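You operate a simulated robot arm through the tools that you are given. There is no shell and no other tool. Be economical: measure what you need, move in short steps, check, and stop when the job is done.

You run a simulated robot arm. Do the job below in one go: nothing can be reset, and whatever is moved stays where it is left.

TASK
Stack the seal kit that says "filter" from the fitting-up table on top of the seal kit that says "valve". Then take the clean cartridge from the fitting-up table and leave it on the top of the valve stand. Then close the bottom bench drawer. Do these in the order given. Set down upright: clean cartridge.

Only the result counts: the job must be done as asked and must still hold three seconds after the hand-in. Knocking over, shifting, dropping, spilling or breaking anything else fails it. Lids that push on must go on centred and level and be pressed home; caps that screw on are set level and turned clockwise until they are tight.

THE ROBOT
A 6-joint arm with a fingered hand on a trunk, on a base that drives. Base frame: it is fixed to the floor where the robot stands at the start and does not move with it; the origin is under the middle of the robot, x ahead of it, y to its left, z up. Lengths are in mm, angles in degrees, forces in N, time in s.
With the tool pointing down near the work surface it reaches from about 300 to 740 mm from the robot's upright axis, wherever it stands. Its first joint turns from -166.0 to 166.0 degrees. Places, roughly: bottom bench drawer [400, -600, 300]; top of the valve stand [-2700, -700, 800]. Payload 4 kg.
Tool frame: the origin (TCP) lies between the finger pads and is the grasp point; the fingertips stand 26 mm ahead of it; z points along the fingers, y is the line along which they close. Largest opening 148 mm; the body of the gripper starts 73 mm behind the TCP. The gripper is a hand of 3 fingers: y runs from the thumb to the fingers, the wrist lies at [0, 0, -239] in the tool frame, and closing takes about 1.5 s.
Orientation is told as [roll, pitch, yaw] about the base's x, y, z axes, in that order, counted from this pose: with the fingers straight down and closing along the base's y, the tool's x points along the base's -x, its y along +y and its z along -z.

THE INTERFACE
- The arm moves only by the tool jog_arm. Its argument "moves" is a list of rows, each a list of 7 numbers: the shift along the tool's x, y, z in units of 25 mm (1.0 is 25 mm), then the turn, a rotation vector about the tool's x, y, z in units of 8 degrees (1.0 is 8 degrees), then the opening in per cent of the stroke, from 0 (shut) to 100 (fully open). In form: [[tx, ty, tz, ax, ay, az, jaw], ...]. A call has 1 to 8 rows; each row shifts and turns the commanded pose from where the row before left it, along the tool's axes as they then stand. A call with a number of a shift or a turn outside -1 to 1 is refused whole. Rows are played at 5 a second. More than 50 mm and 8.6 degrees between two rows, or a gripper value outside its range, and nothing of the call is played. Where a pose cannot be reached the arm comes as near as it can. A force on the tool above 40 N (or 10 N above the force at the start of the call, whichever is more), or a blocked arm, ends the call early, and 0.2 s more pass. The fingers move at their own pace (about 153 mm/s each) and stop on an object; they squeeze with about 33 N. The grip force told is the motor's: it shows also when the fingers shut on nothing. Time passes only in rows, and 0.2 s behind the last, so rows that do not move let the fingers close. It gives the time, the measured TCP pose, the force on the tool (base axes), the opening and the grip force at its end, in the units of the frame above (readings bear some noise), with the torque about the TCP (base axes, N m) and any sound that the robot's microphone picked up.
- Cameras (640 x 400 px; columns grow to the right, rows downward): "scene" is now at [10.8, 135.1, 1529.5]; the picture's right is [-0.47, -0.88, 0.00], its down [-0.64, 0.34, -0.68] and it looks along [0.60, -0.32, -0.73] (base axes); focal length 270 px, centre (320, 200). "wrist" rides on the gripper at [68, -39, -90] in the tool frame; the picture's right is [0.50, 0.87, 0.00], its down [-0.66, 0.38, -0.65] and it looks along [-0.57, 0.33, 0.76] (tool axes); focal length 222 px, centre (320, 200). There is no depth. A picture from a camera that has moved, and an enlarged one, comes with that camera's place and axes in the base frame and with its lens. The place of the scene camera against the robot may be out by one fixed shift of up to 25 mm in any direction.
- get_image(camera): a new picture of that camera. The clock stands still meanwhile.
- move_column(by): slides the trunk up (or, below 0, down) by that many mm; the arm and the scene camera ride with it, the base frame stays. It gives what a move gives, with no picture.
- drive_base(legs): drives the robot by 1 to 6 legs, each [ahead, left, turn to the left] in mm, mm and degrees, along the robot's own axes; the way and the turn of a leg run together, so that a leg with both is an arc; at most 1500 mm and 180 degrees a leg. The arm and the cameras ride along, it lands a little off, and it stops where it bumps. It gives what a move gives.
- set_grasp(shape): the hand has 3 fingers and takes this shape, open, in about a second: jaw (thumb against the fingers, like two jaws); tri (thumb and two fingers); tip (a fingertip pinch); poke (one finger out to press); point (the index stretched); flat (the hand flat); cup (the hand cupped); fist (a fist). The gripper value then closes the fingers along that shape, each until it touches; the sizes above hold for jaw. It gives what a move gives, with no picture.
- aim_head(pan, tilt): turns the head with the scene camera to pan (to the left, within 155 degrees either way) and tilt (down, from -29 to 69), counted from straight ahead of the robot. It gives what a move gives.
- inspect(camera, box): a new picture of the part [left, top, right, bottom] of that camera's present view, enlarged. The clock stands still meanwhile.
- sign_off(): hands the job in; it is judged then, once.

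Go step by step. Nothing tells you exact positions but the pictures and the camera data: compare them with the known pose of the tool, close in by small moves and look again before you grip or let go. The budget is 165 turns and 108 pictures, counting those below and the enlarged ones. Unless the task says otherwise, let go and move clear before handing in, and close with one line.

The tools are called after ">>>" as name(argument=value, ...) on one line, values as JSON. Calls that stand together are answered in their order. jog_arm: Moves the arm, as the interface text tells. Its arguments: {"type":"object","properties":{"moves":{"type":"array","items":{"type":"array","items":{"type":"number"}}}},"required":["moves"]} The other tools are called the same way: move_column (by) slides the trunk up or down; set_grasp (shape) gives the hand a shape; drive_base (legs) drives the base; aim_head (pan, tilt) turns the head that bears the scene camera; get_image (camera) takes a picture; inspect (camera, box) takes an enlarged picture of a part of a camera's view; sign_off () hands the job in.

At the start:

```text
clock: 0.0
tool_pos: [486.6, 68.5, 1206.1]
tcp_rot: [0.0, 0.0, 0.0]
ft_force: [0.1, 0.4, -0.4]
ft_torque: [0.03, 0.02, 0.01]
finger_gap: 147.8
gripper_force: 0.1
shape: jaw
trunk travel left (down, up): [-475.0, 115.0]
robot x, y, heading: [-1.2, 4.9, -0.1]
head pan, tilt: [-28.1, 46.8]
```

scene: 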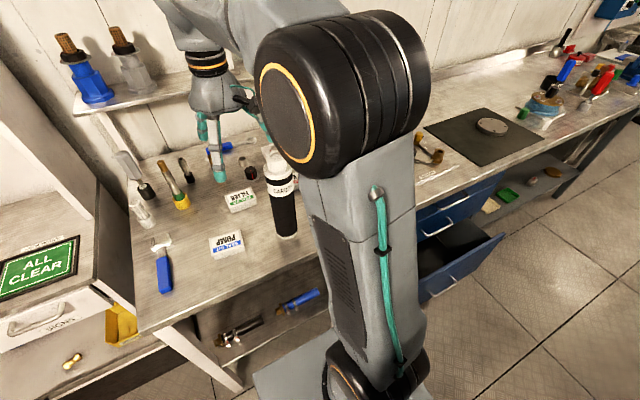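
wrist: 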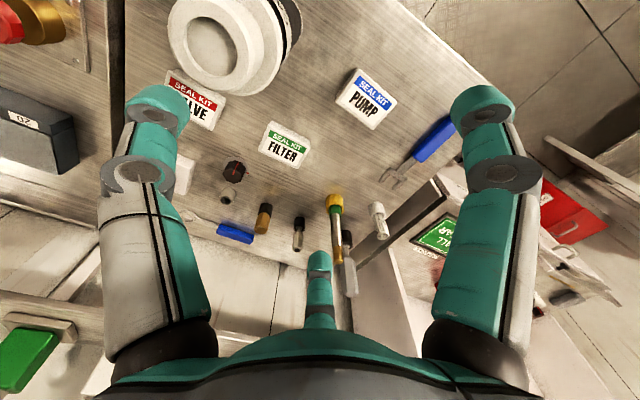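

I see the seal kits FILTER, PUMP and VALVE and a cartridge on the table. I'll look closer at these first.

>>> inspect(camera="scene", box=[120, 100, 340, 280])

>>> inspect(camera="wrist", box=[120, 0, 440, 200])

```text
2.22 times, centred on (230, 190) of scene
camera zoom: at [10.8, 135.1, 1529.5], right [-0.47, -0.88, 0.0], down [-0.64, 0.34, -0.68], along [0.6, -0.32, -0.73], focal length 601 px, centre (520, 222)
```

zoom: 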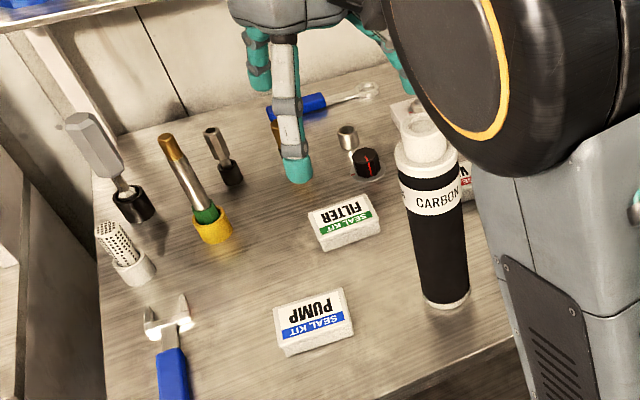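

```text
2.00 times, centred on (280, 100) of wrist
camera zoom: at [418.9, 29.0, 1297.0], right [-0.5, 0.87, 0.0], down [0.66, 0.38, 0.65], along [0.57, 0.33, -0.76], focal length 444 px, centre (400, 400)
```

zoom: 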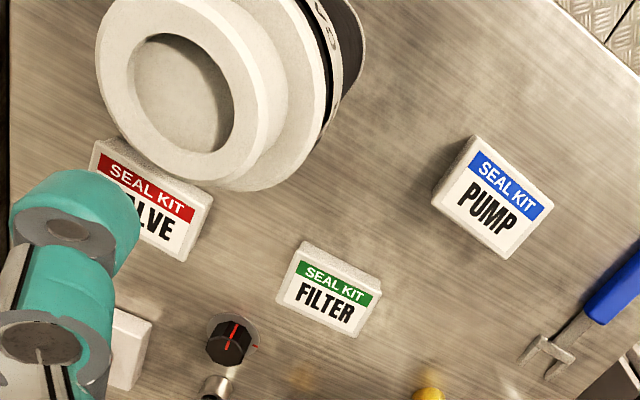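

The cartridge is marked CARBON; I want to be sure which one is "clean", so I look around.

>>> aim_head(pan=-75, tilt=40)

>>> get_image(camera="scene")

>>> aim_head(pan=15, tilt=30)

>>> get_image(camera="scene")

>>> aim_head(pan=-155, tilt=15)

>>> get_image(camera="scene")

```text
clock: 1.1
tool_pos: [486.0, 68.6, 1205.5]
tcp_rot: [0.0, -0.1, -0.1]
ft_force: [0.1, 0.0, -0.7]
ft_torque: [-0.02, 0.0, 0.01]
finger_gap: 147.9
gripper_force: 0.1
shape: jaw
trunk travel left (down, up): [-475.0, 115.0]
robot x, y, heading: [0.9, -4.0, 0.3]
head pan, tilt: [-75.0, 40.0]
```

```text
103 pictures are left
camera scene: at [-37.5, 90.7, 1539.3], right [-0.97, -0.26, 0.0], down [-0.17, 0.62, -0.77], along [0.2, -0.74, -0.64], focal length 270 px, centre (320, 200)
```

scene: 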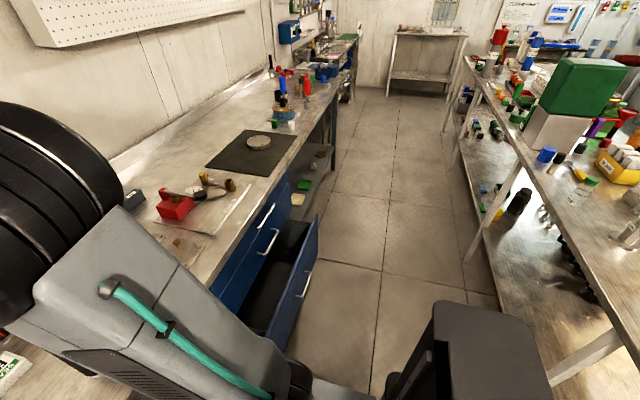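

```text
clock: 2.8
tool_pos: [486.5, 68.1, 1206.9]
tcp_rot: [0.0, -0.1, 0.1]
ft_force: [-0.2, 1.0, -0.4]
ft_torque: [-0.02, 0.01, 0.0]
finger_gap: 148.0
gripper_force: 0.0
shape: jaw
trunk travel left (down, up): [-475.0, 115.0]
robot x, y, heading: [2.8, 0.5, 0.0]
head pan, tilt: [15.0, 30.0]
```

```text
102 pictures are left
camera scene: at [27.8, 196.1, 1554.7], right [0.26, -0.97, 0.0], down [-0.48, -0.13, -0.87], along [0.84, 0.22, -0.5], focal length 270 px, centre (320, 200)
```

scene: 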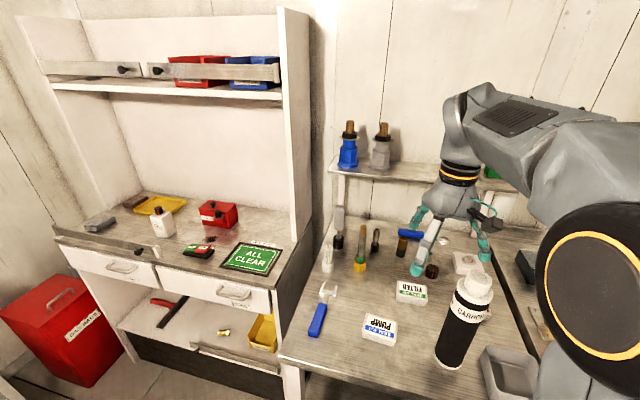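

```text
clock: 5.4
tool_pos: [485.7, 67.4, 1205.7]
tcp_rot: [-0.1, 0.1, 0.0]
ft_force: [-0.9, -0.4, -0.4]
ft_torque: [0.02, 0.01, -0.01]
finger_gap: 147.8
gripper_force: 0.0
shape: jaw
trunk travel left (down, up): [-475.0, 115.0]
robot x, y, heading: [-1.5, -0.4, -0.0]
head pan, tilt: [-154.7, 15.0]
```

```text
101 pictures are left
camera scene: at [-144.0, 132.8, 1578.9], right [-0.43, 0.9, 0.0], down [0.23, 0.11, -0.97], along [-0.87, -0.41, -0.26], focal length 270 px, centre (320, 200)
```

scene: 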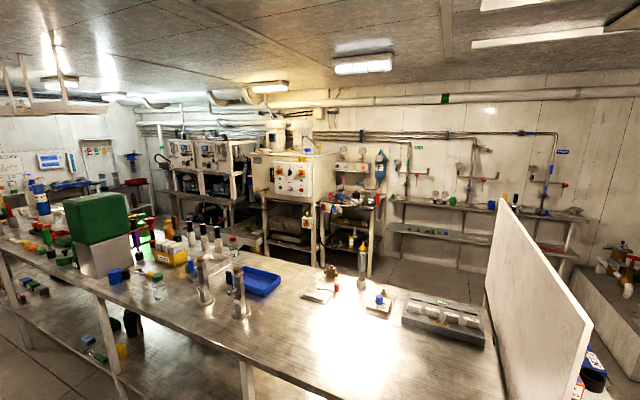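

The CARBON cartridge is the only one on the table, so it is the clean one. I raise the trunk so the forearm clears it, then come down over the FILTER kit, which I put near (620, 70).

>>> move_column(by=100)

>>> jog_arm(moves=[[-0.6, 0, 1, 0, 0, 0, 100], [-0.6, 0, 1, 0, 0, 0, 100], [-0.6, 0, 1, 0, 0, 0, 100], [-0.6, 0, 1, 0, 0, 0, 100], [-0.6, 0, 1, 0, 0, 0, 100], [-0.6, 0, 1, 0, 0, 0, 100], [-0.6, 0, 1, 0, 0, 0, 100], [-0.6, 0, 1, 0, 0, 0, 100]])

>>> get_image(camera="wrist")

>>> aim_head(pan=-15, tilt=50)

>>> get_image(camera="scene")

```text
clock: 6.7
tool_pos: [485.6, 67.7, 1306.4]
tcp_rot: [0.1, -0.1, 0.0]
ft_force: [-0.9, 0.3, -0.1]
ft_torque: [-0.03, 0.01, 0.01]
finger_gap: 148.0
gripper_force: 0.0
shape: jaw
trunk travel left (down, up): [-575.0, 15.0]
robot x, y, heading: [0.1, 3.9, 0.1]
head pan, tilt: [-154.7, 15.0]
```

```text
clock: 8.5
tool_pos: [607.7, 67.0, 1104.6]
tcp_rot: [0.0, 0.0, -0.1]
ft_force: [-0.5, 0.4, -0.2]
ft_torque: [0.0, -0.03, -0.02]
finger_gap: 148.1
gripper_force: 0.0
shape: jaw
trunk travel left (down, up): [-575.0, 15.0]
robot x, y, heading: [-0.1, 0.7, -0.1]
head pan, tilt: [-154.7, 15.0]
```

```text
100 pictures are left
camera wrist: at [541.0, 29.0, 1195.7], right [-0.5, 0.87, 0.0], down [0.66, 0.38, 0.65], along [0.57, 0.33, -0.76], focal length 222 px, centre (320, 200)
```

wrist: 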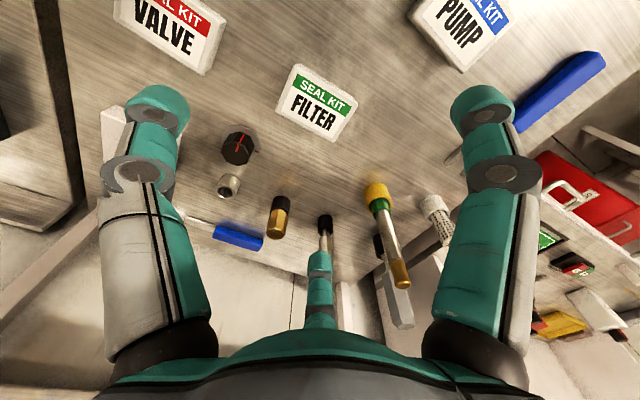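

```text
clock: 10.7
tool_pos: [606.6, 67.7, 1105.0]
tcp_rot: [0.0, 0.0, 0.0]
ft_force: [0.3, 0.0, -0.5]
ft_torque: [0.01, -0.01, -0.01]
finger_gap: 148.0
gripper_force: 0.1
shape: jaw
trunk travel left (down, up): [-575.0, 15.0]
robot x, y, heading: [1.4, -3.9, -0.1]
head pan, tilt: [-15.0, 50.0]
```

```text
99 pictures are left
camera scene: at [14.8, 152.8, 1625.2], right [-0.26, -0.97, 0.0], down [-0.74, 0.2, -0.64], along [0.62, -0.17, -0.77], focal length 270 px, centre (320, 200)
```

scene: 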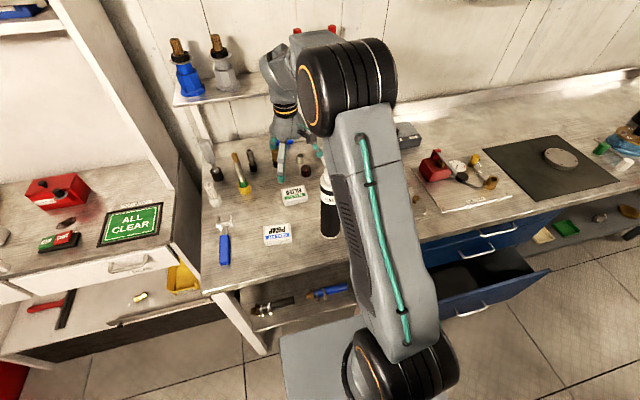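

FILTER centres on about (621, 70), roughly 58×79 mm and square to the axes. I descend part way and check.

>>> jog_arm(moves=[[-0.19, 0.04, 1, 0, 0, 0, 100], [-0.19, 0.04, 1, 0, 0, 0, 100], [-0.19, 0, 1, 0, 0, 0, 100], [0, 0, 1, 0, 0, 0, 100], [0, 0, 1, 0, 0, -0.2, 100], [0, 0, 0, 0, 0, 0, 100]])

>>> get_image(camera="wrist")

>>> inspect(camera="scene", box=[200, 80, 360, 250])

```text
clock: 12.1
tool_pos: [622.1, 71.0, 981.1]
tcp_rot: [0.0, 0.0, 1.7]
ft_force: [1.1, -0.9, 0.2]
ft_torque: [-0.03, -0.02, 0.01]
finger_gap: 148.1
gripper_force: 0.0
shape: jaw
trunk travel left (down, up): [-575.0, 15.0]
robot x, y, heading: [2.1, 1.6, -0.2]
head pan, tilt: [-15.0, 50.0]
```

```text
98 pictures are left
camera wrist: at [555.1, 30.3, 1071.4], right [-0.52, 0.85, 0.0], down [0.64, 0.4, 0.65], along [0.56, 0.34, -0.76], focal length 222 px, centre (320, 200)
```

wrist: 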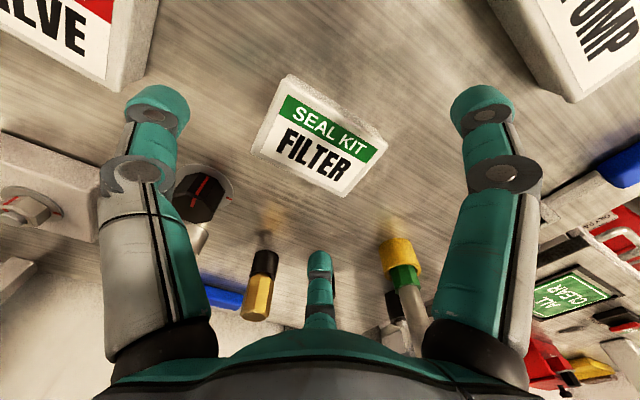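

```text
2.35 times, centred on (280, 165) of scene
camera zoom: at [15.0, 152.9, 1625.1], right [-0.26, -0.97, 0.0], down [-0.74, 0.2, -0.64], along [0.62, -0.17, -0.77], focal length 636 px, centre (414, 282)
```

zoom: 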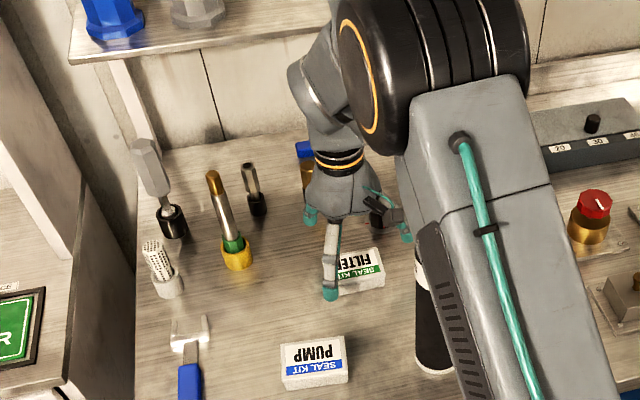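

Aligned. I descend to about z 929 and close.

>>> jog_arm(moves=[[0, 0, 0.7, 0, 0, 0, 100], [0, 0, 0.7, 0, 0, 0, 100], [0.04, -0.04, 0.7, 0, 0, 0, 100], [0, 0, 0, 0, 0, 0, 100]])

>>> get_image(camera="wrist")

```text
clock: 13.1
tool_pos: [620.4, 69.8, 929.2]
tcp_rot: [-0.1, 0.0, 1.5]
ft_force: [-0.7, 0.3, -0.5]
ft_torque: [0.02, 0.02, -0.01]
finger_gap: 148.3
gripper_force: 0.2
shape: jaw
trunk travel left (down, up): [-575.0, 15.0]
robot x, y, heading: [-1.8, 0.7, 0.0]
head pan, tilt: [-15.0, 50.0]
```

```text
96 pictures are left
camera wrist: at [554.1, 28.2, 1020.0], right [-0.52, 0.85, 0.0], down [0.64, 0.4, 0.65], along [0.56, 0.34, -0.76], focal length 222 px, centre (320, 200)
```

wrist: 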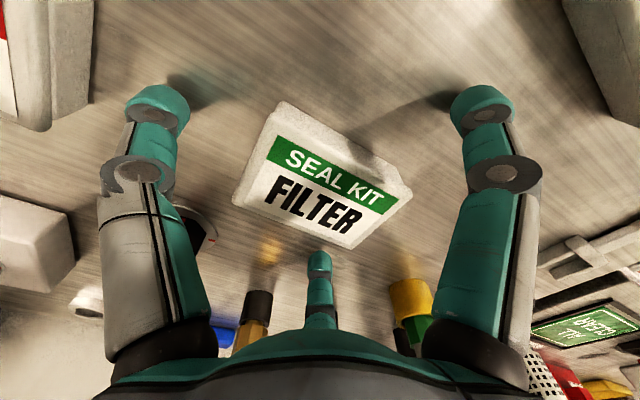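

The hand looks three-pronged, so I close partially first and look how the fingers move around the kit.

>>> jog_arm(moves=[[0, 0, 0, 0, 0, 0, 65], [0, 0, 0, 0, 0, 0, 65], [0, 0, 0, 0, 0, 0, 65]])

>>> get_image(camera="wrist")

>>> inspect(camera="scene", box=[200, 80, 360, 250])

```text
clock: 13.9
tool_pos: [620.6, 69.7, 930.0]
tcp_rot: [0.1, 0.0, 1.6]
ft_force: [-0.5, -0.3, 0.3]
ft_torque: [0.02, 0.03, 0.02]
finger_gap: 96.5
gripper_force: 0.0
shape: jaw
trunk travel left (down, up): [-575.0, 15.0]
robot x, y, heading: [0.5, -0.5, -0.1]
head pan, tilt: [-15.0, 50.0]
```

```text
95 pictures are left
camera wrist: at [554.0, 28.3, 1020.2], right [-0.52, 0.85, 0.0], down [0.64, 0.4, 0.65], along [0.56, 0.34, -0.76], focal length 222 px, centre (320, 200)
```

wrist: 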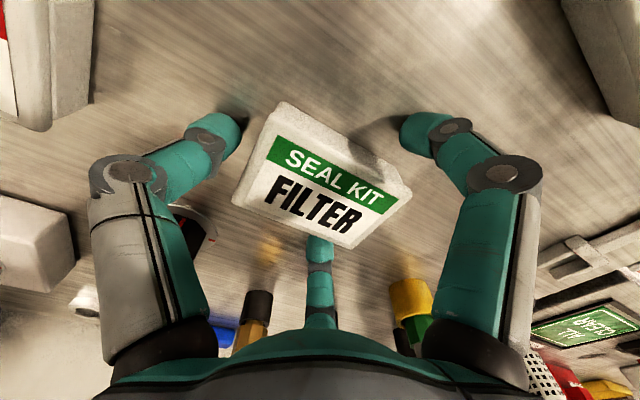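

```text
2.35 times, centred on (280, 165) of scene
camera zoom: at [14.9, 152.8, 1625.1], right [-0.26, -0.97, 0.0], down [-0.74, 0.2, -0.64], along [0.62, -0.17, -0.77], focal length 636 px, centre (414, 282)
```

zoom: 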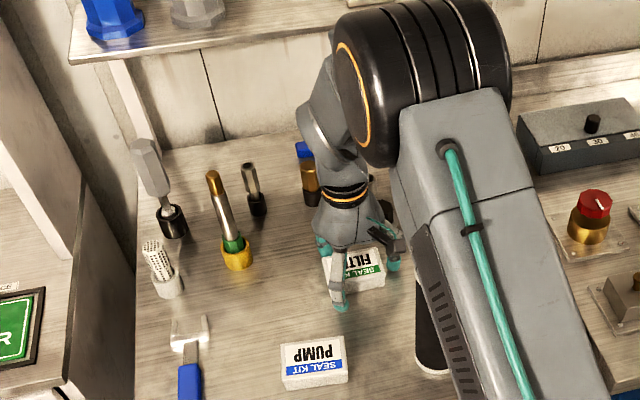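

The fingers close radially (thumb on -y, two on the sides), which suits the box. Closing fully.

>>> jog_arm(moves=[[0, 0, 0, 0, 0, 0, 30], [0, 0, 0, 0, 0, 0, 0], [0, 0, 0, 0, 0, 0, 0], [0, 0, 0, 0, 0, 0, 0], [0, 0, 0, 0, 0, 0, 0], [0, 0, 0, 0, 0, 0, 0]])

>>> get_image(camera="wrist")

```text
clock: 15.3
tool_pos: [620.5, 69.3, 928.1]
tcp_rot: [-0.1, 0.0, 1.6]
ft_force: [0.1, 0.4, -1.0]
ft_torque: [-0.02, -0.02, 0.0]
finger_gap: 53.3
gripper_force: 33.2
shape: jaw
trunk travel left (down, up): [-575.0, 15.0]
robot x, y, heading: [-1.0, -4.1, 0.2]
head pan, tilt: [-15.0, 50.0]
```

```text
93 pictures are left
camera wrist: at [554.1, 28.3, 1020.2], right [-0.52, 0.85, 0.0], down [0.64, 0.4, 0.65], along [0.56, 0.34, -0.76], focal length 222 px, centre (320, 200)
```

wrist: 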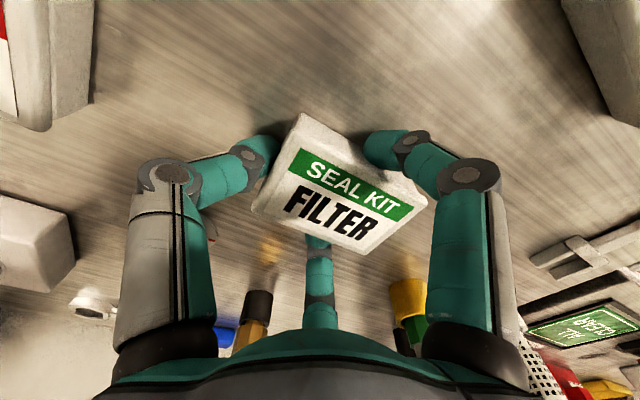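

Gripped. I lift gently and check the hold.

>>> jog_arm(moves=[[0, 0, -0.4, 0, 0, 0, 0], [0, 0, -0.6, 0, 0, 0, 0], [0, 0, -1, 0, 0, 0, 0], [0, 0, -1, 0, 0, 0, 0], [0, 0, -1, 0, 0, 0, 0]])

>>> get_image(camera="wrist")

>>> inspect(camera="scene", box=[200, 80, 360, 250])

```text
clock: 16.5
tool_pos: [620.4, 69.0, 1028.9]
tcp_rot: [0.0, 0.1, 1.6]
ft_force: [-0.3, 0.1, -0.8]
ft_torque: [-0.04, 0.0, 0.0]
finger_gap: 53.3
gripper_force: 33.2
shape: jaw
trunk travel left (down, up): [-575.0, 15.0]
robot x, y, heading: [-4.5, -4.3, 0.2]
head pan, tilt: [-15.0, 50.0]
```

```text
92 pictures are left
camera wrist: at [553.4, 27.9, 1118.8], right [-0.52, 0.85, 0.0], down [0.64, 0.4, 0.65], along [0.56, 0.34, -0.76], focal length 222 px, centre (320, 200)
```

wrist: 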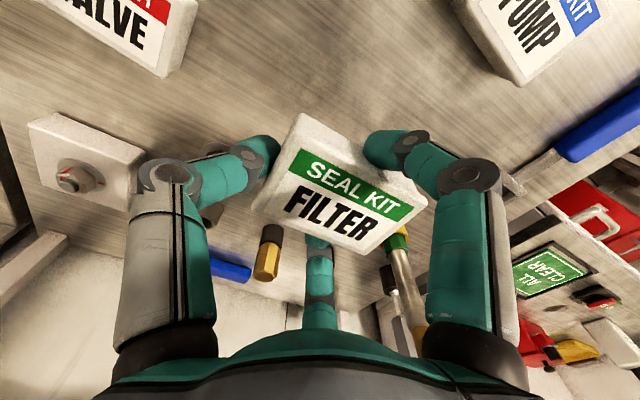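

```text
2.35 times, centred on (280, 165) of scene
camera zoom: at [14.8, 152.8, 1625.1], right [-0.26, -0.97, 0.0], down [-0.74, 0.2, -0.64], along [0.62, -0.17, -0.77], focal length 636 px, centre (414, 282)
```

zoom: 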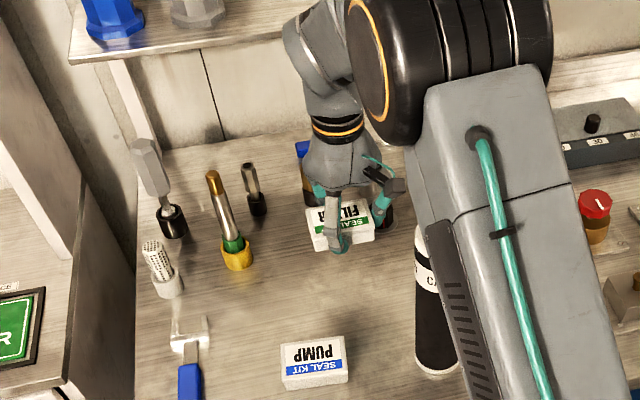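

Held well, centred about 12 mm on the +y side of the TCP. I rise and move toward the VALVE kit to measure it.

>>> jog_arm(moves=[[0, 0, -1, 0, 0, 0, 0], [0, 0, -1, 0, 0, 0, 0], [0, -0.8, -0.2, 0, 0, 0, 0], [-0.1, -0.9, 0, 0, 0, 0, 0], [-0.1, -0.9, 0, 0, 0, 0, 0], [-0.1, -0.9, 0, 0, 0, 0, 0], [0, -0.8, 0, 0, 0, 0, 0]])

>>> get_image(camera="wrist")

>>> get_image(camera="scene")

```text
clock: 18.1
tool_pos: [628.8, -39.5, 1081.8]
tcp_rot: [0.0, 0.0, 1.6]
ft_force: [-0.6, 1.2, -1.8]
ft_torque: [-0.04, 0.01, -0.01]
finger_gap: 53.0
gripper_force: 32.8
shape: jaw
trunk travel left (down, up): [-575.0, 15.0]
robot x, y, heading: [3.5, 0.6, 0.1]
head pan, tilt: [-15.0, 50.0]
```

```text
90 pictures are left
camera wrist: at [563.8, -80.2, 1172.6], right [-0.52, 0.85, 0.0], down [0.64, 0.4, 0.65], along [0.56, 0.34, -0.76], focal length 222 px, centre (320, 200)
```

wrist: 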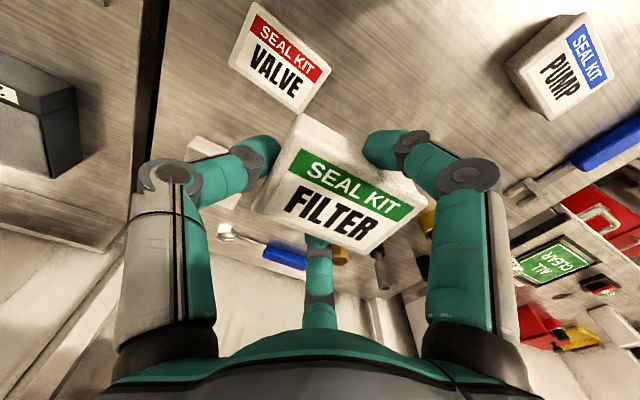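

```text
89 pictures are left
camera scene: at [14.9, 152.6, 1625.2], right [-0.26, -0.97, 0.0], down [-0.74, 0.2, -0.64], along [0.62, -0.17, -0.77], focal length 270 px, centre (320, 200)
```

scene: 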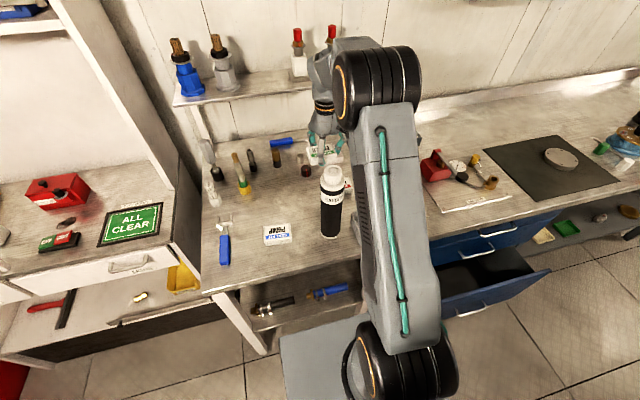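

VALVE is centred near (621, -92), turned about -5°. I move over it with the yaw corrected, staying high, and check.

>>> jog_arm(moves=[[0, 0, 0, 0, 0, 0.53, 0], [0, 0, 0, 0, 0, 0.53, 0], [0.085, -0.87, 0, 0, 0, 0, 0], [0, -0.86, 0, 0, 0, 0, 0], [0, -0.86, 0, 0, 0, 0, 0], [0, 0, 1, 0, 0, 0, 0], [0, 0, 1, 0, 0, 0, 0], [0, 0, 0.7, 0, 0, 0, 0]])

>>> get_image(camera="wrist")

>>> inspect(camera="scene", box=[280, 60, 420, 240])

```text
clock: 19.9
tool_pos: [621.2, -102.8, 1015.5]
tcp_rot: [0.0, 0.0, -6.9]
ft_force: [0.0, -0.3, -1.7]
ft_torque: [-0.02, 0.0, 0.02]
finger_gap: 52.6
gripper_force: 33.3
shape: jaw
trunk travel left (down, up): [-575.0, 15.0]
robot x, y, heading: [5.0, 0.0, -0.1]
head pan, tilt: [-15.0, 50.0]
```

```text
88 pictures are left
camera wrist: at [549.4, -133.5, 1106.6], right [-0.39, 0.92, 0.0], down [0.7, 0.3, 0.65], along [0.6, 0.26, -0.76], focal length 222 px, centre (320, 200)
```

wrist: 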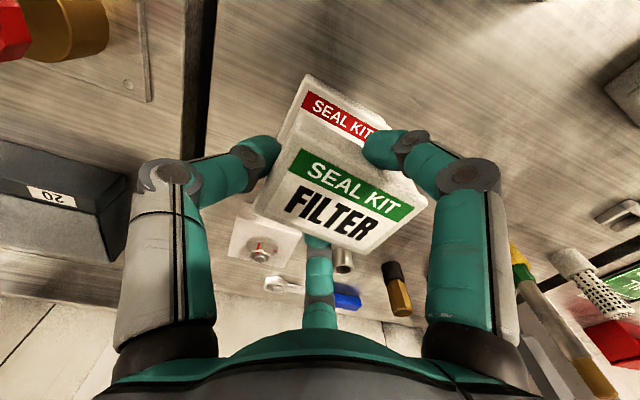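

```text
2.22 times, centred on (350, 150) of scene
camera zoom: at [15.1, 152.7, 1625.2], right [-0.26, -0.97, 0.0], down [-0.74, 0.2, -0.64], along [0.62, -0.17, -0.77], focal length 601 px, centre (253, 311)
```

zoom: 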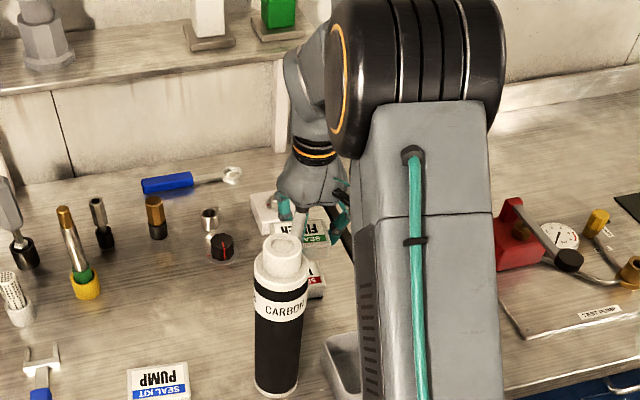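

Alignment is within a few mm. I correct slightly and descend to just above VALVE.

>>> jog_arm(moves=[[0.11, -0.09, 0.5, 0, 0, 0, 0], [0, 0, 0.8, 0, 0, 0, 0], [0, 0, 0.76, 0, 0, 0, 0], [0, 0, 0, 0, 0, 0, 0]])

>>> get_image(camera="wrist")

>>> inspect(camera="scene", box=[280, 60, 420, 240])

```text
clock: 20.9
tool_pos: [617.8, -105.1, 964.9]
tcp_rot: [0.0, 0.0, -6.9]
ft_force: [-0.3, -0.5, -1.1]
ft_torque: [-0.01, 0.01, 0.02]
finger_gap: 52.7
gripper_force: 32.4
shape: jaw
trunk travel left (down, up): [-575.0, 15.0]
robot x, y, heading: [-4.4, 3.3, -0.1]
head pan, tilt: [-15.0, 50.0]
```

```text
86 pictures are left
camera wrist: at [546.7, -136.2, 1055.6], right [-0.39, 0.92, 0.0], down [0.7, 0.3, 0.65], along [0.6, 0.26, -0.76], focal length 222 px, centre (320, 200)
```

wrist: 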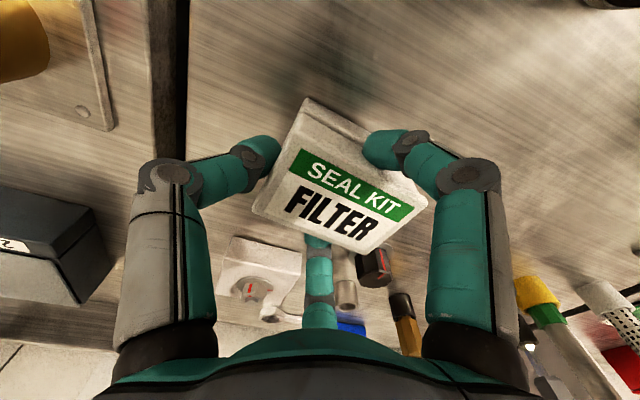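

```text
2.22 times, centred on (350, 150) of scene
camera zoom: at [15.0, 152.8, 1625.2], right [-0.26, -0.97, 0.0], down [-0.74, 0.2, -0.64], along [0.62, -0.17, -0.77], focal length 601 px, centre (253, 311)
```

zoom: 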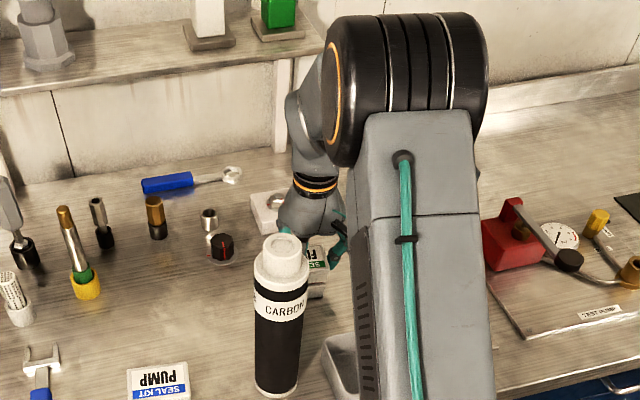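

Looks lined up. I lower in small steps, watching the force.

>>> jog_arm(moves=[[0, 0, 0.1, 0, 0, 0, 0], [0, 0, 0.1, 0, 0, 0, 0], [0, 0, 0.08, 0, 0, 0, 0], [0, 0, 0, 0, 0, 0, 0]])

>>> jog_arm(moves=[[0, 0, 0.1, 0, 0, 0, 0], [0, 0, 0, 0, 0, 0, 0]])

>>> inspect(camera="scene", box=[320, 140, 370, 200])

```text
clock: 21.9
tool_pos: [617.7, -104.8, 957.6]
tcp_rot: [0.1, -0.1, -6.8]
ft_force: [0.5, -0.1, 4.0]
ft_torque: [-0.01, 0.0, 0.0]
finger_gap: 53.0
gripper_force: 32.9
shape: jaw
trunk travel left (down, up): [-575.0, 15.0]
robot x, y, heading: [0.6, -3.3, 0.0]
head pan, tilt: [-15.0, 50.0]
```

```text
clock: 22.5
tool_pos: [617.3, -104.3, 956.7]
tcp_rot: [-0.1, -0.2, -6.9]
ft_force: [2.0, -2.1, 20.9]
ft_torque: [-0.08, -0.04, 0.03]
finger_gap: 53.3
gripper_force: 33.1
shape: jaw
trunk travel left (down, up): [-575.0, 15.0]
robot x, y, heading: [0.2, 1.7, 0.2]
head pan, tilt: [-15.0, 50.0]
```

```text
6.67 times, centred on (345, 170) of scene
camera zoom: at [13.4, 152.8, 1625.4], right [-0.26, -0.97, 0.0], down [-0.74, 0.2, -0.64], along [0.62, -0.17, -0.77], focal length 1803 px, centre (153, 400)
```

zoom: 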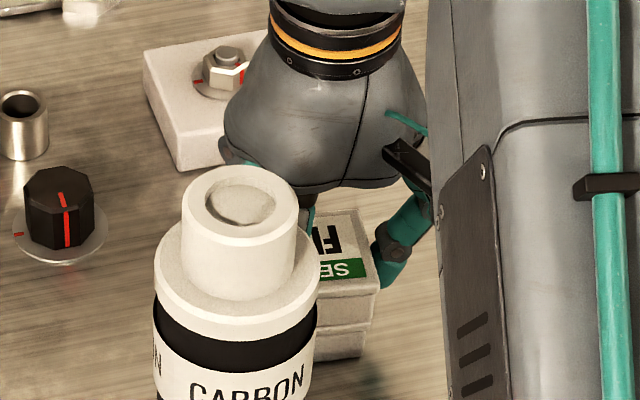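

Contact made. I relieve the pressure and open the fingers moderately.

>>> jog_arm(moves=[[0, 0, -0.08, 0, 0, 0, 0], [0, 0, 0, 0, 0, 0, 45], [0, 0, 0, 0, 0, 0, 55], [0, 0, 0, 0, 0, 0, 62], [0, 0, 0, 0, 0, 0, 62]])

>>> get_image(camera="wrist")

```text
clock: 23.7
tool_pos: [618.5, -102.7, 956.8]
tcp_rot: [0.0, 0.0, -7.0]
ft_force: [0.4, -0.5, 0.5]
ft_torque: [-0.02, 0.0, 0.01]
finger_gap: 91.1
gripper_force: 0.0
shape: jaw
trunk travel left (down, up): [-575.0, 15.0]
robot x, y, heading: [-2.7, 1.9, 0.3]
head pan, tilt: [-15.0, 50.0]
```

```text
83 pictures are left
camera wrist: at [545.6, -134.2, 1048.2], right [-0.39, 0.92, 0.0], down [0.7, 0.3, 0.65], along [0.6, 0.26, -0.76], focal length 222 px, centre (320, 200)
```

wrist: 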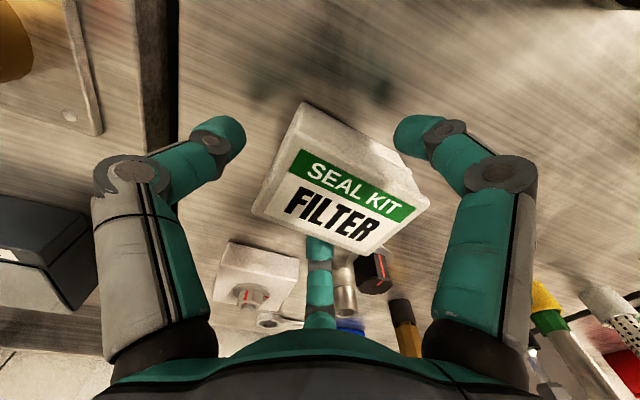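

Fingers are clear. I lift straight up and look at the stack.

>>> jog_arm(moves=[[0, 0, -0.3, 0, 0, 0, 62], [0, 0, -0.6, 0, 0, 0, 62], [0, 0, -1, 0, 0, 0, 62], [0, 0, -1, 0, 0, 0, 62], [0, 0, -1, 0, 0, 0, 62], [0, 0, -1, 0, 0, 0, 62], [0, 0, -1, 0, 0, 0, 62], [0, 0, -1, 0, 0, 0, 62]])

>>> get_image(camera="wrist")

```text
clock: 25.5
tool_pos: [617.6, -104.2, 1129.4]
tcp_rot: [0.1, -0.1, -6.8]
ft_force: [0.5, 0.4, -0.2]
ft_torque: [0.02, 0.0, -0.03]
finger_gap: 91.4
gripper_force: 0.0
shape: jaw
trunk travel left (down, up): [-575.0, 15.0]
robot x, y, heading: [-0.3, -1.1, -0.2]
head pan, tilt: [-15.0, 50.0]
```

```text
82 pictures are left
camera wrist: at [546.6, -134.9, 1221.0], right [-0.39, 0.92, 0.0], down [0.7, 0.3, 0.65], along [0.6, 0.26, -0.76], focal length 222 px, centre (320, 200)
```

wrist: 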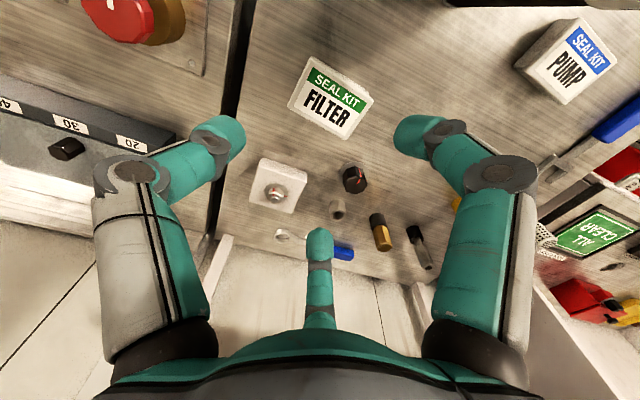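

The stack looks good. Now I rise and move over the cartridge (about (470, 0), top near z 1155) to measure it from above.

>>> jog_arm(moves=[[0, 0, -1, 0, 0, -0.43, 100], [0, 0, -1, 0, 0, -0.43, 100], [0, 0, -1, 0, 0, 0, 100], [0, 0, -1, 0, 0, 0, 100], [0, 0, -0.6, 0, 0, 0, 100]])

>>> jog_arm(moves=[[0.8, 0.6, 0, 0, 0, 0, 100], [0.8, 0.6, 0, 0, 0, 0, 100], [0.8, 0.6, 0, 0, 0, 0, 100], [0.8, 0.6, 0, 0, 0, 0, 100], [0.8, 0.6, 0, 0, 0, 0, 100], [0.8, 0.6, 0, 0, 0, 0, 100], [0.6, 0.5, 0, 0, 0, 0, 100]])

>>> get_image(camera="wrist")

>>> get_image(camera="scene")

```text
clock: 26.7
tool_pos: [617.4, -104.9, 1245.9]
tcp_rot: [0.1, 0.1, 0.0]
ft_force: [-0.2, 0.2, -0.3]
ft_torque: [0.02, -0.04, -0.02]
finger_gap: 147.7
gripper_force: 0.1
shape: jaw
trunk travel left (down, up): [-575.0, 15.0]
robot x, y, heading: [-0.4, 1.8, -0.1]
head pan, tilt: [-15.0, 50.0]
```

```text
clock: 28.3
tool_pos: [480.6, -1.3, 1244.3]
tcp_rot: [0.0, 0.0, -0.1]
ft_force: [-1.2, -0.1, 0.3]
ft_torque: [-0.03, -0.01, 0.01]
finger_gap: 148.0
gripper_force: 0.1
shape: jaw
trunk travel left (down, up): [-575.0, 15.0]
robot x, y, heading: [0.1, -3.2, -0.2]
head pan, tilt: [-15.0, 50.0]
```

```text
81 pictures are left
camera wrist: at [413.7, -40.7, 1335.6], right [-0.5, 0.87, 0.0], down [0.66, 0.38, 0.65], along [0.57, 0.33, -0.76], focal length 222 px, centre (320, 200)
```

wrist: 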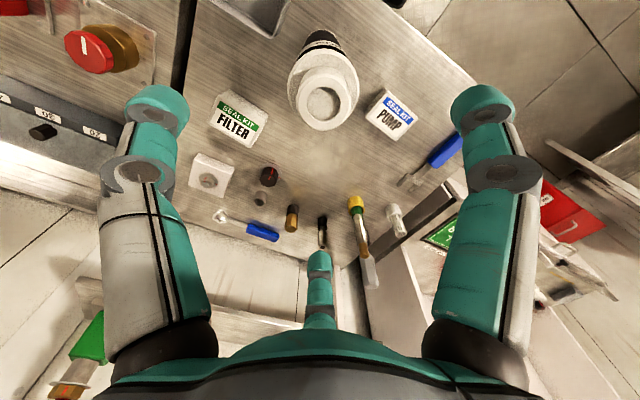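

```text
80 pictures are left
camera scene: at [14.6, 152.9, 1625.1], right [-0.26, -0.97, 0.0], down [-0.74, 0.2, -0.64], along [0.62, -0.17, -0.77], focal length 270 px, centre (320, 200)
```

scene: 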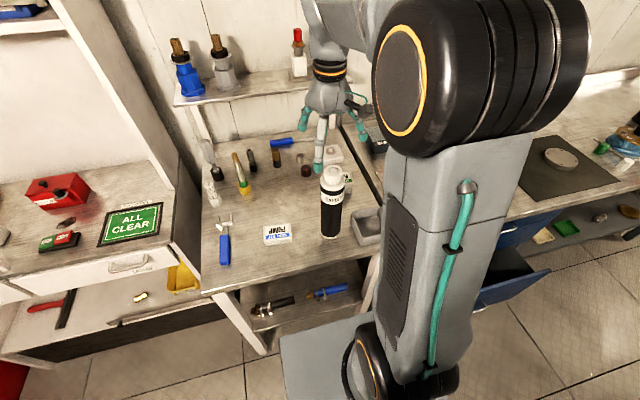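

>>> inspect(camera="wrist", box=[260, 10, 400, 150])

>>> inspect(camera="scene", box=[290, 140, 400, 260])

```text
2.86 times, centred on (330, 80) of wrist
camera zoom: at [413.7, -40.7, 1335.6], right [-0.5, 0.87, 0.0], down [0.66, 0.38, 0.65], along [0.57, 0.33, -0.76], focal length 635 px, centre (291, 543)
```

zoom: 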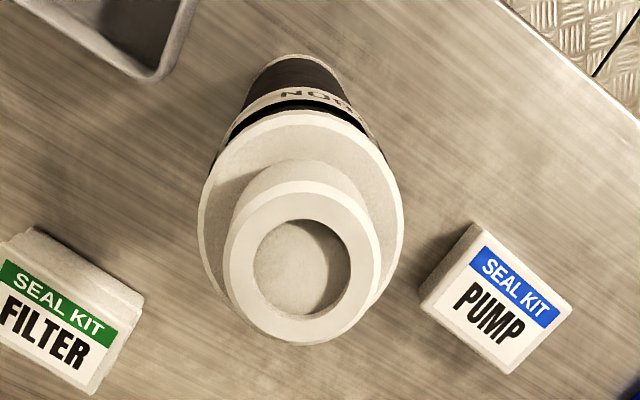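

```text
3.33 times, centred on (345, 200) of scene
camera zoom: at [14.6, 152.9, 1625.1], right [-0.26, -0.97, 0.0], down [-0.74, 0.2, -0.64], along [0.62, -0.17, -0.77], focal length 901 px, centre (237, 200)
```

zoom: 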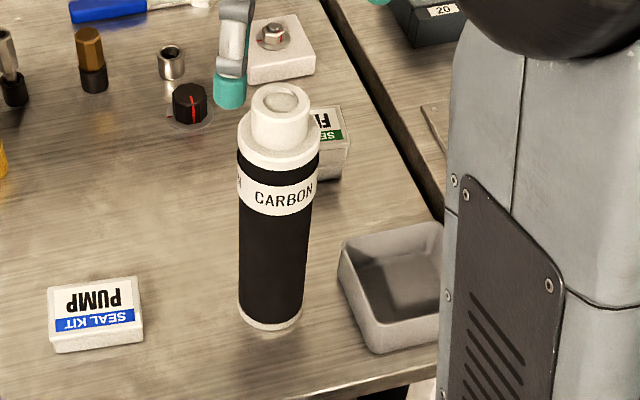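

Triangulating, the cartridge axis is near (458, -11), top about z 1163, shoulder about z 1123, body about 63 mm across. I centre over it and check before lowering over it.

>>> jog_arm(moves=[[0.9, -0.39, 0, 0, 0, 0, 100], [0, 0, 0.9, 0, 0, 0, 100], [0, 0, 0.9, 0, 0, 0, 100], [0, 0, 0, 0, 0, 0, 100]])

>>> get_image(camera="wrist")

>>> inspect(camera="scene", box=[270, 80, 430, 260])

```text
clock: 29.3
tool_pos: [459.5, -12.1, 1198.3]
tcp_rot: [0.0, -0.1, 0.0]
ft_force: [-0.7, -0.1, -1.0]
ft_torque: [0.0, 0.03, 0.01]
finger_gap: 148.0
gripper_force: 0.0
shape: jaw
trunk travel left (down, up): [-575.0, 15.0]
robot x, y, heading: [4.2, 1.7, 0.0]
head pan, tilt: [-15.0, 50.0]
```

```text
77 pictures are left
camera wrist: at [392.1, -51.2, 1289.5], right [-0.5, 0.87, 0.0], down [0.66, 0.38, 0.65], along [0.57, 0.33, -0.76], focal length 222 px, centre (320, 200)
```

wrist: 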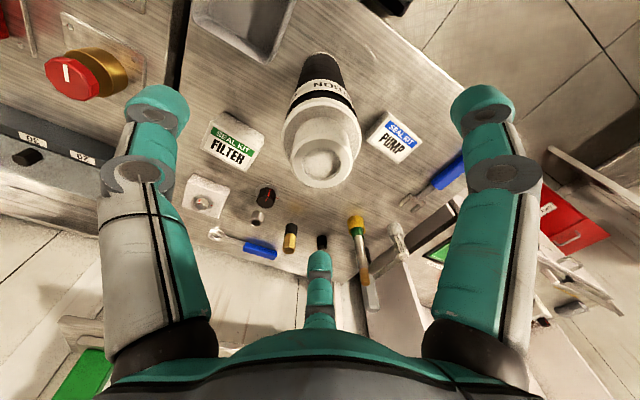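

```text
2.22 times, centred on (350, 170) of scene
camera zoom: at [14.6, 152.8, 1625.2], right [-0.26, -0.97, 0.0], down [-0.74, 0.2, -0.64], along [0.62, -0.17, -0.77], focal length 601 px, centre (253, 267)
```

zoom: 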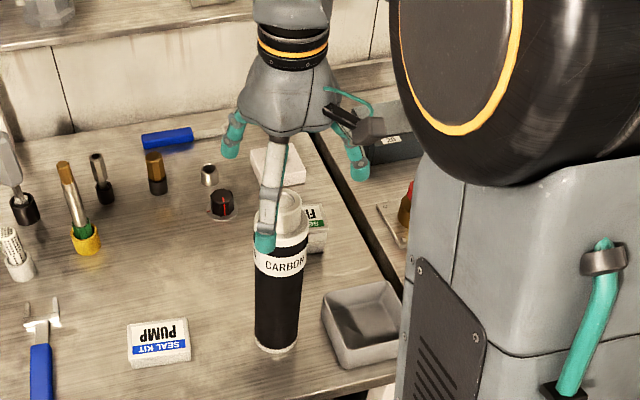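

Centred within a few mm. Descending to z≈1102 around the body.

>>> jog_arm(moves=[[0.04, 0, 0.8, 0, 0, 0, 100], [0, 0, 0.8, 0, 0, 0, 100], [0, 0, 0.8, 0, 0, 0, 100], [0, 0, 0.8, 0, 0, 0, 100], [0, 0, 0.65, 0, 0, 0, 100], [0, 0, 0, 0, 0, 0, 75], [0, 0, 0, 0, 0, 0, 75]])

>>> get_image(camera="wrist")

>>> inspect(camera="scene", box=[270, 80, 430, 260])

```text
clock: 30.9
tool_pos: [457.6, -11.6, 1103.2]
tcp_rot: [-0.1, 0.0, -0.1]
ft_force: [0.0, -0.5, 0.2]
ft_torque: [-0.01, -0.02, -0.03]
finger_gap: 111.4
gripper_force: 0.1
shape: jaw
trunk travel left (down, up): [-575.0, 15.0]
robot x, y, heading: [-0.2, 1.5, 0.2]
head pan, tilt: [-15.0, 50.0]
```

```text
75 pictures are left
camera wrist: at [390.9, -51.0, 1194.5], right [-0.5, 0.87, 0.0], down [0.66, 0.38, 0.65], along [0.57, 0.33, -0.76], focal length 222 px, centre (320, 200)
```

wrist: 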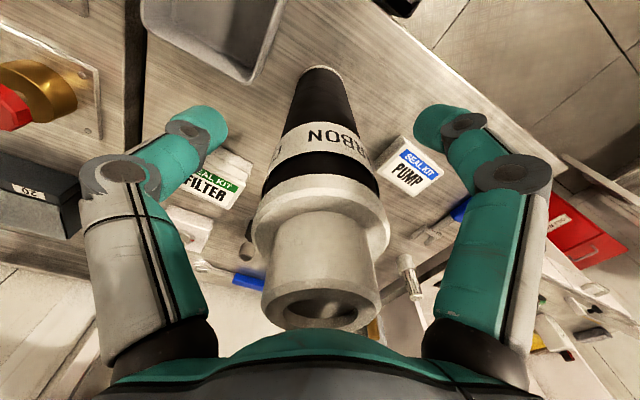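

```text
2.22 times, centred on (350, 170) of scene
camera zoom: at [14.7, 152.8, 1625.1], right [-0.26, -0.97, 0.0], down [-0.74, 0.2, -0.64], along [0.62, -0.17, -0.77], focal length 601 px, centre (253, 267)
```

zoom: 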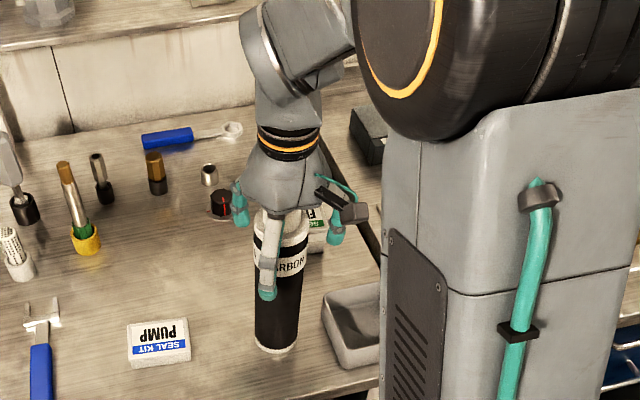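

Neck sits inside the hand, fingers beside the body. Closing.

>>> jog_arm(moves=[[0, 0, 0, 0, 0, 0, 50], [0, 0, 0, 0, 0, 0, 40], [0, 0, 0, 0, 0, 0, 0], [0, 0, 0, 0, 0, 0, 0], [0, 0, 0, 0, 0, 0, 0], [0, 0, 0, 0, 0, 0, 0]])

>>> jog_arm(moves=[[0, 0, -0.4, 0, 0, 0, 0], [0, 0, -0.6, 0, 0, 0, 0], [0, 0, -1, 0, 0, 0, 0], [0, 0, 0, 0, 0, 0, 0]])

>>> get_image(camera="wrist")

>>> get_image(camera="scene")

```text
clock: 32.3
tool_pos: [458.0, -12.5, 1104.1]
tcp_rot: [0.0, 0.0, 0.1]
ft_force: [0.4, 0.0, 0.9]
ft_torque: [-0.01, -0.01, -0.01]
finger_gap: 54.0
gripper_force: 33.0
shape: jaw
trunk travel left (down, up): [-575.0, 15.0]
robot x, y, heading: [-3.8, 3.4, 0.0]
head pan, tilt: [-15.0, 50.0]
```

```text
clock: 33.3
tool_pos: [458.8, -12.0, 1152.7]
tcp_rot: [0.0, 0.1, 0.0]
ft_force: [-0.4, -0.4, -3.6]
ft_torque: [0.0, -0.02, -0.03]
finger_gap: 53.9
gripper_force: 33.1
shape: jaw
trunk travel left (down, up): [-575.0, 15.0]
robot x, y, heading: [1.8, -0.5, -0.3]
head pan, tilt: [-15.0, 50.0]
```

```text
73 pictures are left
camera wrist: at [392.4, -50.4, 1243.9], right [-0.5, 0.87, 0.0], down [0.66, 0.38, 0.65], along [0.57, 0.33, -0.76], focal length 222 px, centre (320, 200)
```

wrist: 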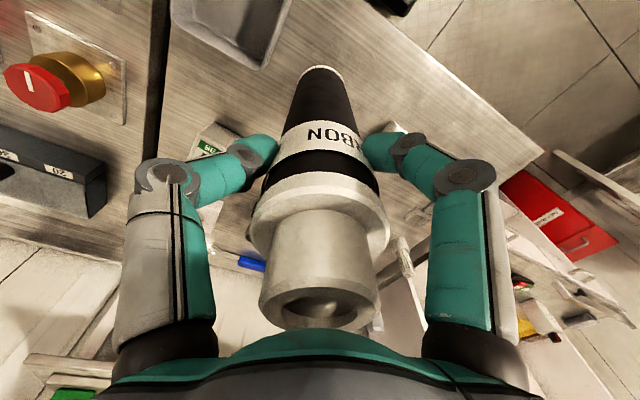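

```text
72 pictures are left
camera scene: at [14.9, 152.8, 1625.1], right [-0.26, -0.97, 0.0], down [-0.74, 0.2, -0.64], along [0.62, -0.17, -0.77], focal length 270 px, centre (320, 200)
```

scene: 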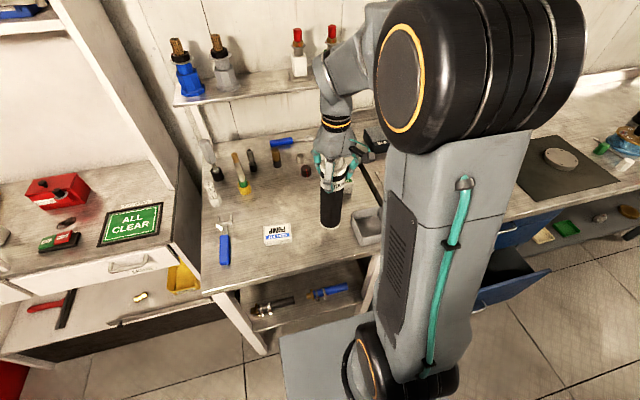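

The cartridge is held and light. I raise it, pull it in, and survey the way to the valve stand.

>>> jog_arm(moves=[[0, 0, -1, 0, 0, 0, 0], [0, 0, -1, 0, 0, 0, 0], [0, 0, -1, 0, 0, 0, 0], [0, 0, -1, 0, 0, 0, 0], [0.5, 0, -0.8, 0, 0, 0, 0], [0.8, 0, 0, 0, 0, 0, 0], [0.8, 0, 0, 0, 0, 0, 0], [0.8, 0, 0, 0, 0, 0, 0]])

>>> aim_head(pan=-100, tilt=20)

>>> get_image(camera="scene")

>>> aim_head(pan=150, tilt=25)

>>> get_image(camera="scene")

>>> aim_head(pan=90, tilt=25)

>>> get_image(camera="scene")

```text
clock: 35.1
tool_pos: [385.7, -13.0, 1273.4]
tcp_rot: [0.0, -0.1, 0.0]
ft_force: [0.3, 0.3, -2.9]
ft_torque: [0.03, 0.0, -0.04]
finger_gap: 53.9
gripper_force: 32.8
shape: jaw
trunk travel left (down, up): [-575.0, 15.0]
robot x, y, heading: [-1.4, -0.8, -0.0]
head pan, tilt: [-15.0, 50.0]
```

```text
clock: 36.7
tool_pos: [385.6, -12.5, 1272.9]
tcp_rot: [0.0, 0.0, 0.1]
ft_force: [0.1, 0.5, -3.7]
ft_torque: [-0.02, -0.02, -0.01]
finger_gap: 53.8
gripper_force: 33.1
shape: jaw
trunk travel left (down, up): [-575.0, 15.0]
robot x, y, heading: [-1.5, 1.3, -0.1]
head pan, tilt: [-100.0, 20.0]
```

```text
71 pictures are left
camera scene: at [-75.5, 81.0, 1670.7], right [-0.98, 0.17, 0.0], down [0.06, 0.34, -0.94], along [-0.16, -0.93, -0.34], focal length 270 px, centre (320, 200)
```

scene: 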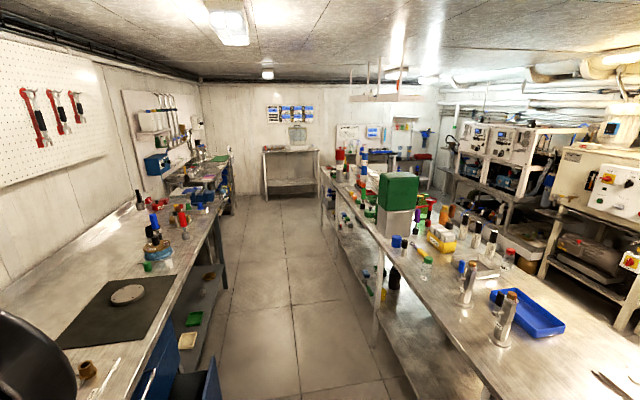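

```text
clock: 40.2
tool_pos: [386.5, -12.2, 1272.2]
tcp_rot: [0.0, 0.0, 0.0]
ft_force: [-0.4, -0.1, -3.6]
ft_torque: [-0.01, -0.03, -0.01]
finger_gap: 54.0
gripper_force: 32.2
shape: jaw
trunk travel left (down, up): [-575.0, 15.0]
robot x, y, heading: [0.4, 1.4, -0.4]
head pan, tilt: [150.0, 25.0]
```

```text
70 pictures are left
camera scene: at [-139.2, 218.8, 1662.6], right [0.5, 0.87, 0.0], down [0.37, -0.21, -0.91], along [-0.78, 0.45, -0.42], focal length 270 px, centre (320, 200)
```

scene: 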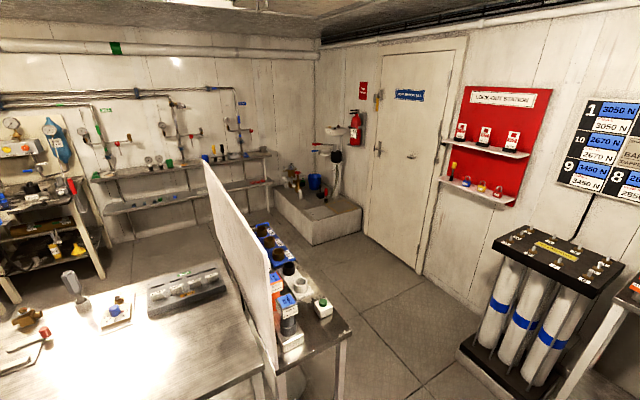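

```text
clock: 41.5
tool_pos: [385.5, -10.9, 1272.9]
tcp_rot: [0.0, 0.1, 0.0]
ft_force: [0.6, 0.6, -3.1]
ft_torque: [-0.02, -0.01, 0.03]
finger_gap: 53.7
gripper_force: 32.9
shape: jaw
trunk travel left (down, up): [-575.0, 15.0]
robot x, y, heading: [-2.6, -2.0, -0.1]
head pan, tilt: [90.0, 25.0]
```

```text
69 pictures are left
camera scene: at [-59.5, 264.9, 1662.6], right [1.0, 0.0, 0.0], down [0.0, -0.42, -0.91], along [0.0, 0.91, -0.42], focal length 270 px, centre (320, 200)
```

scene: 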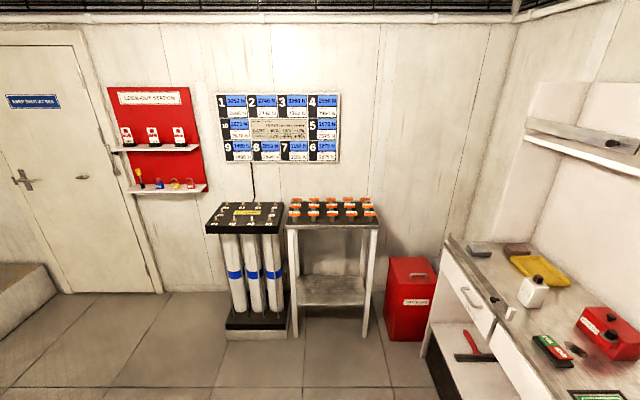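

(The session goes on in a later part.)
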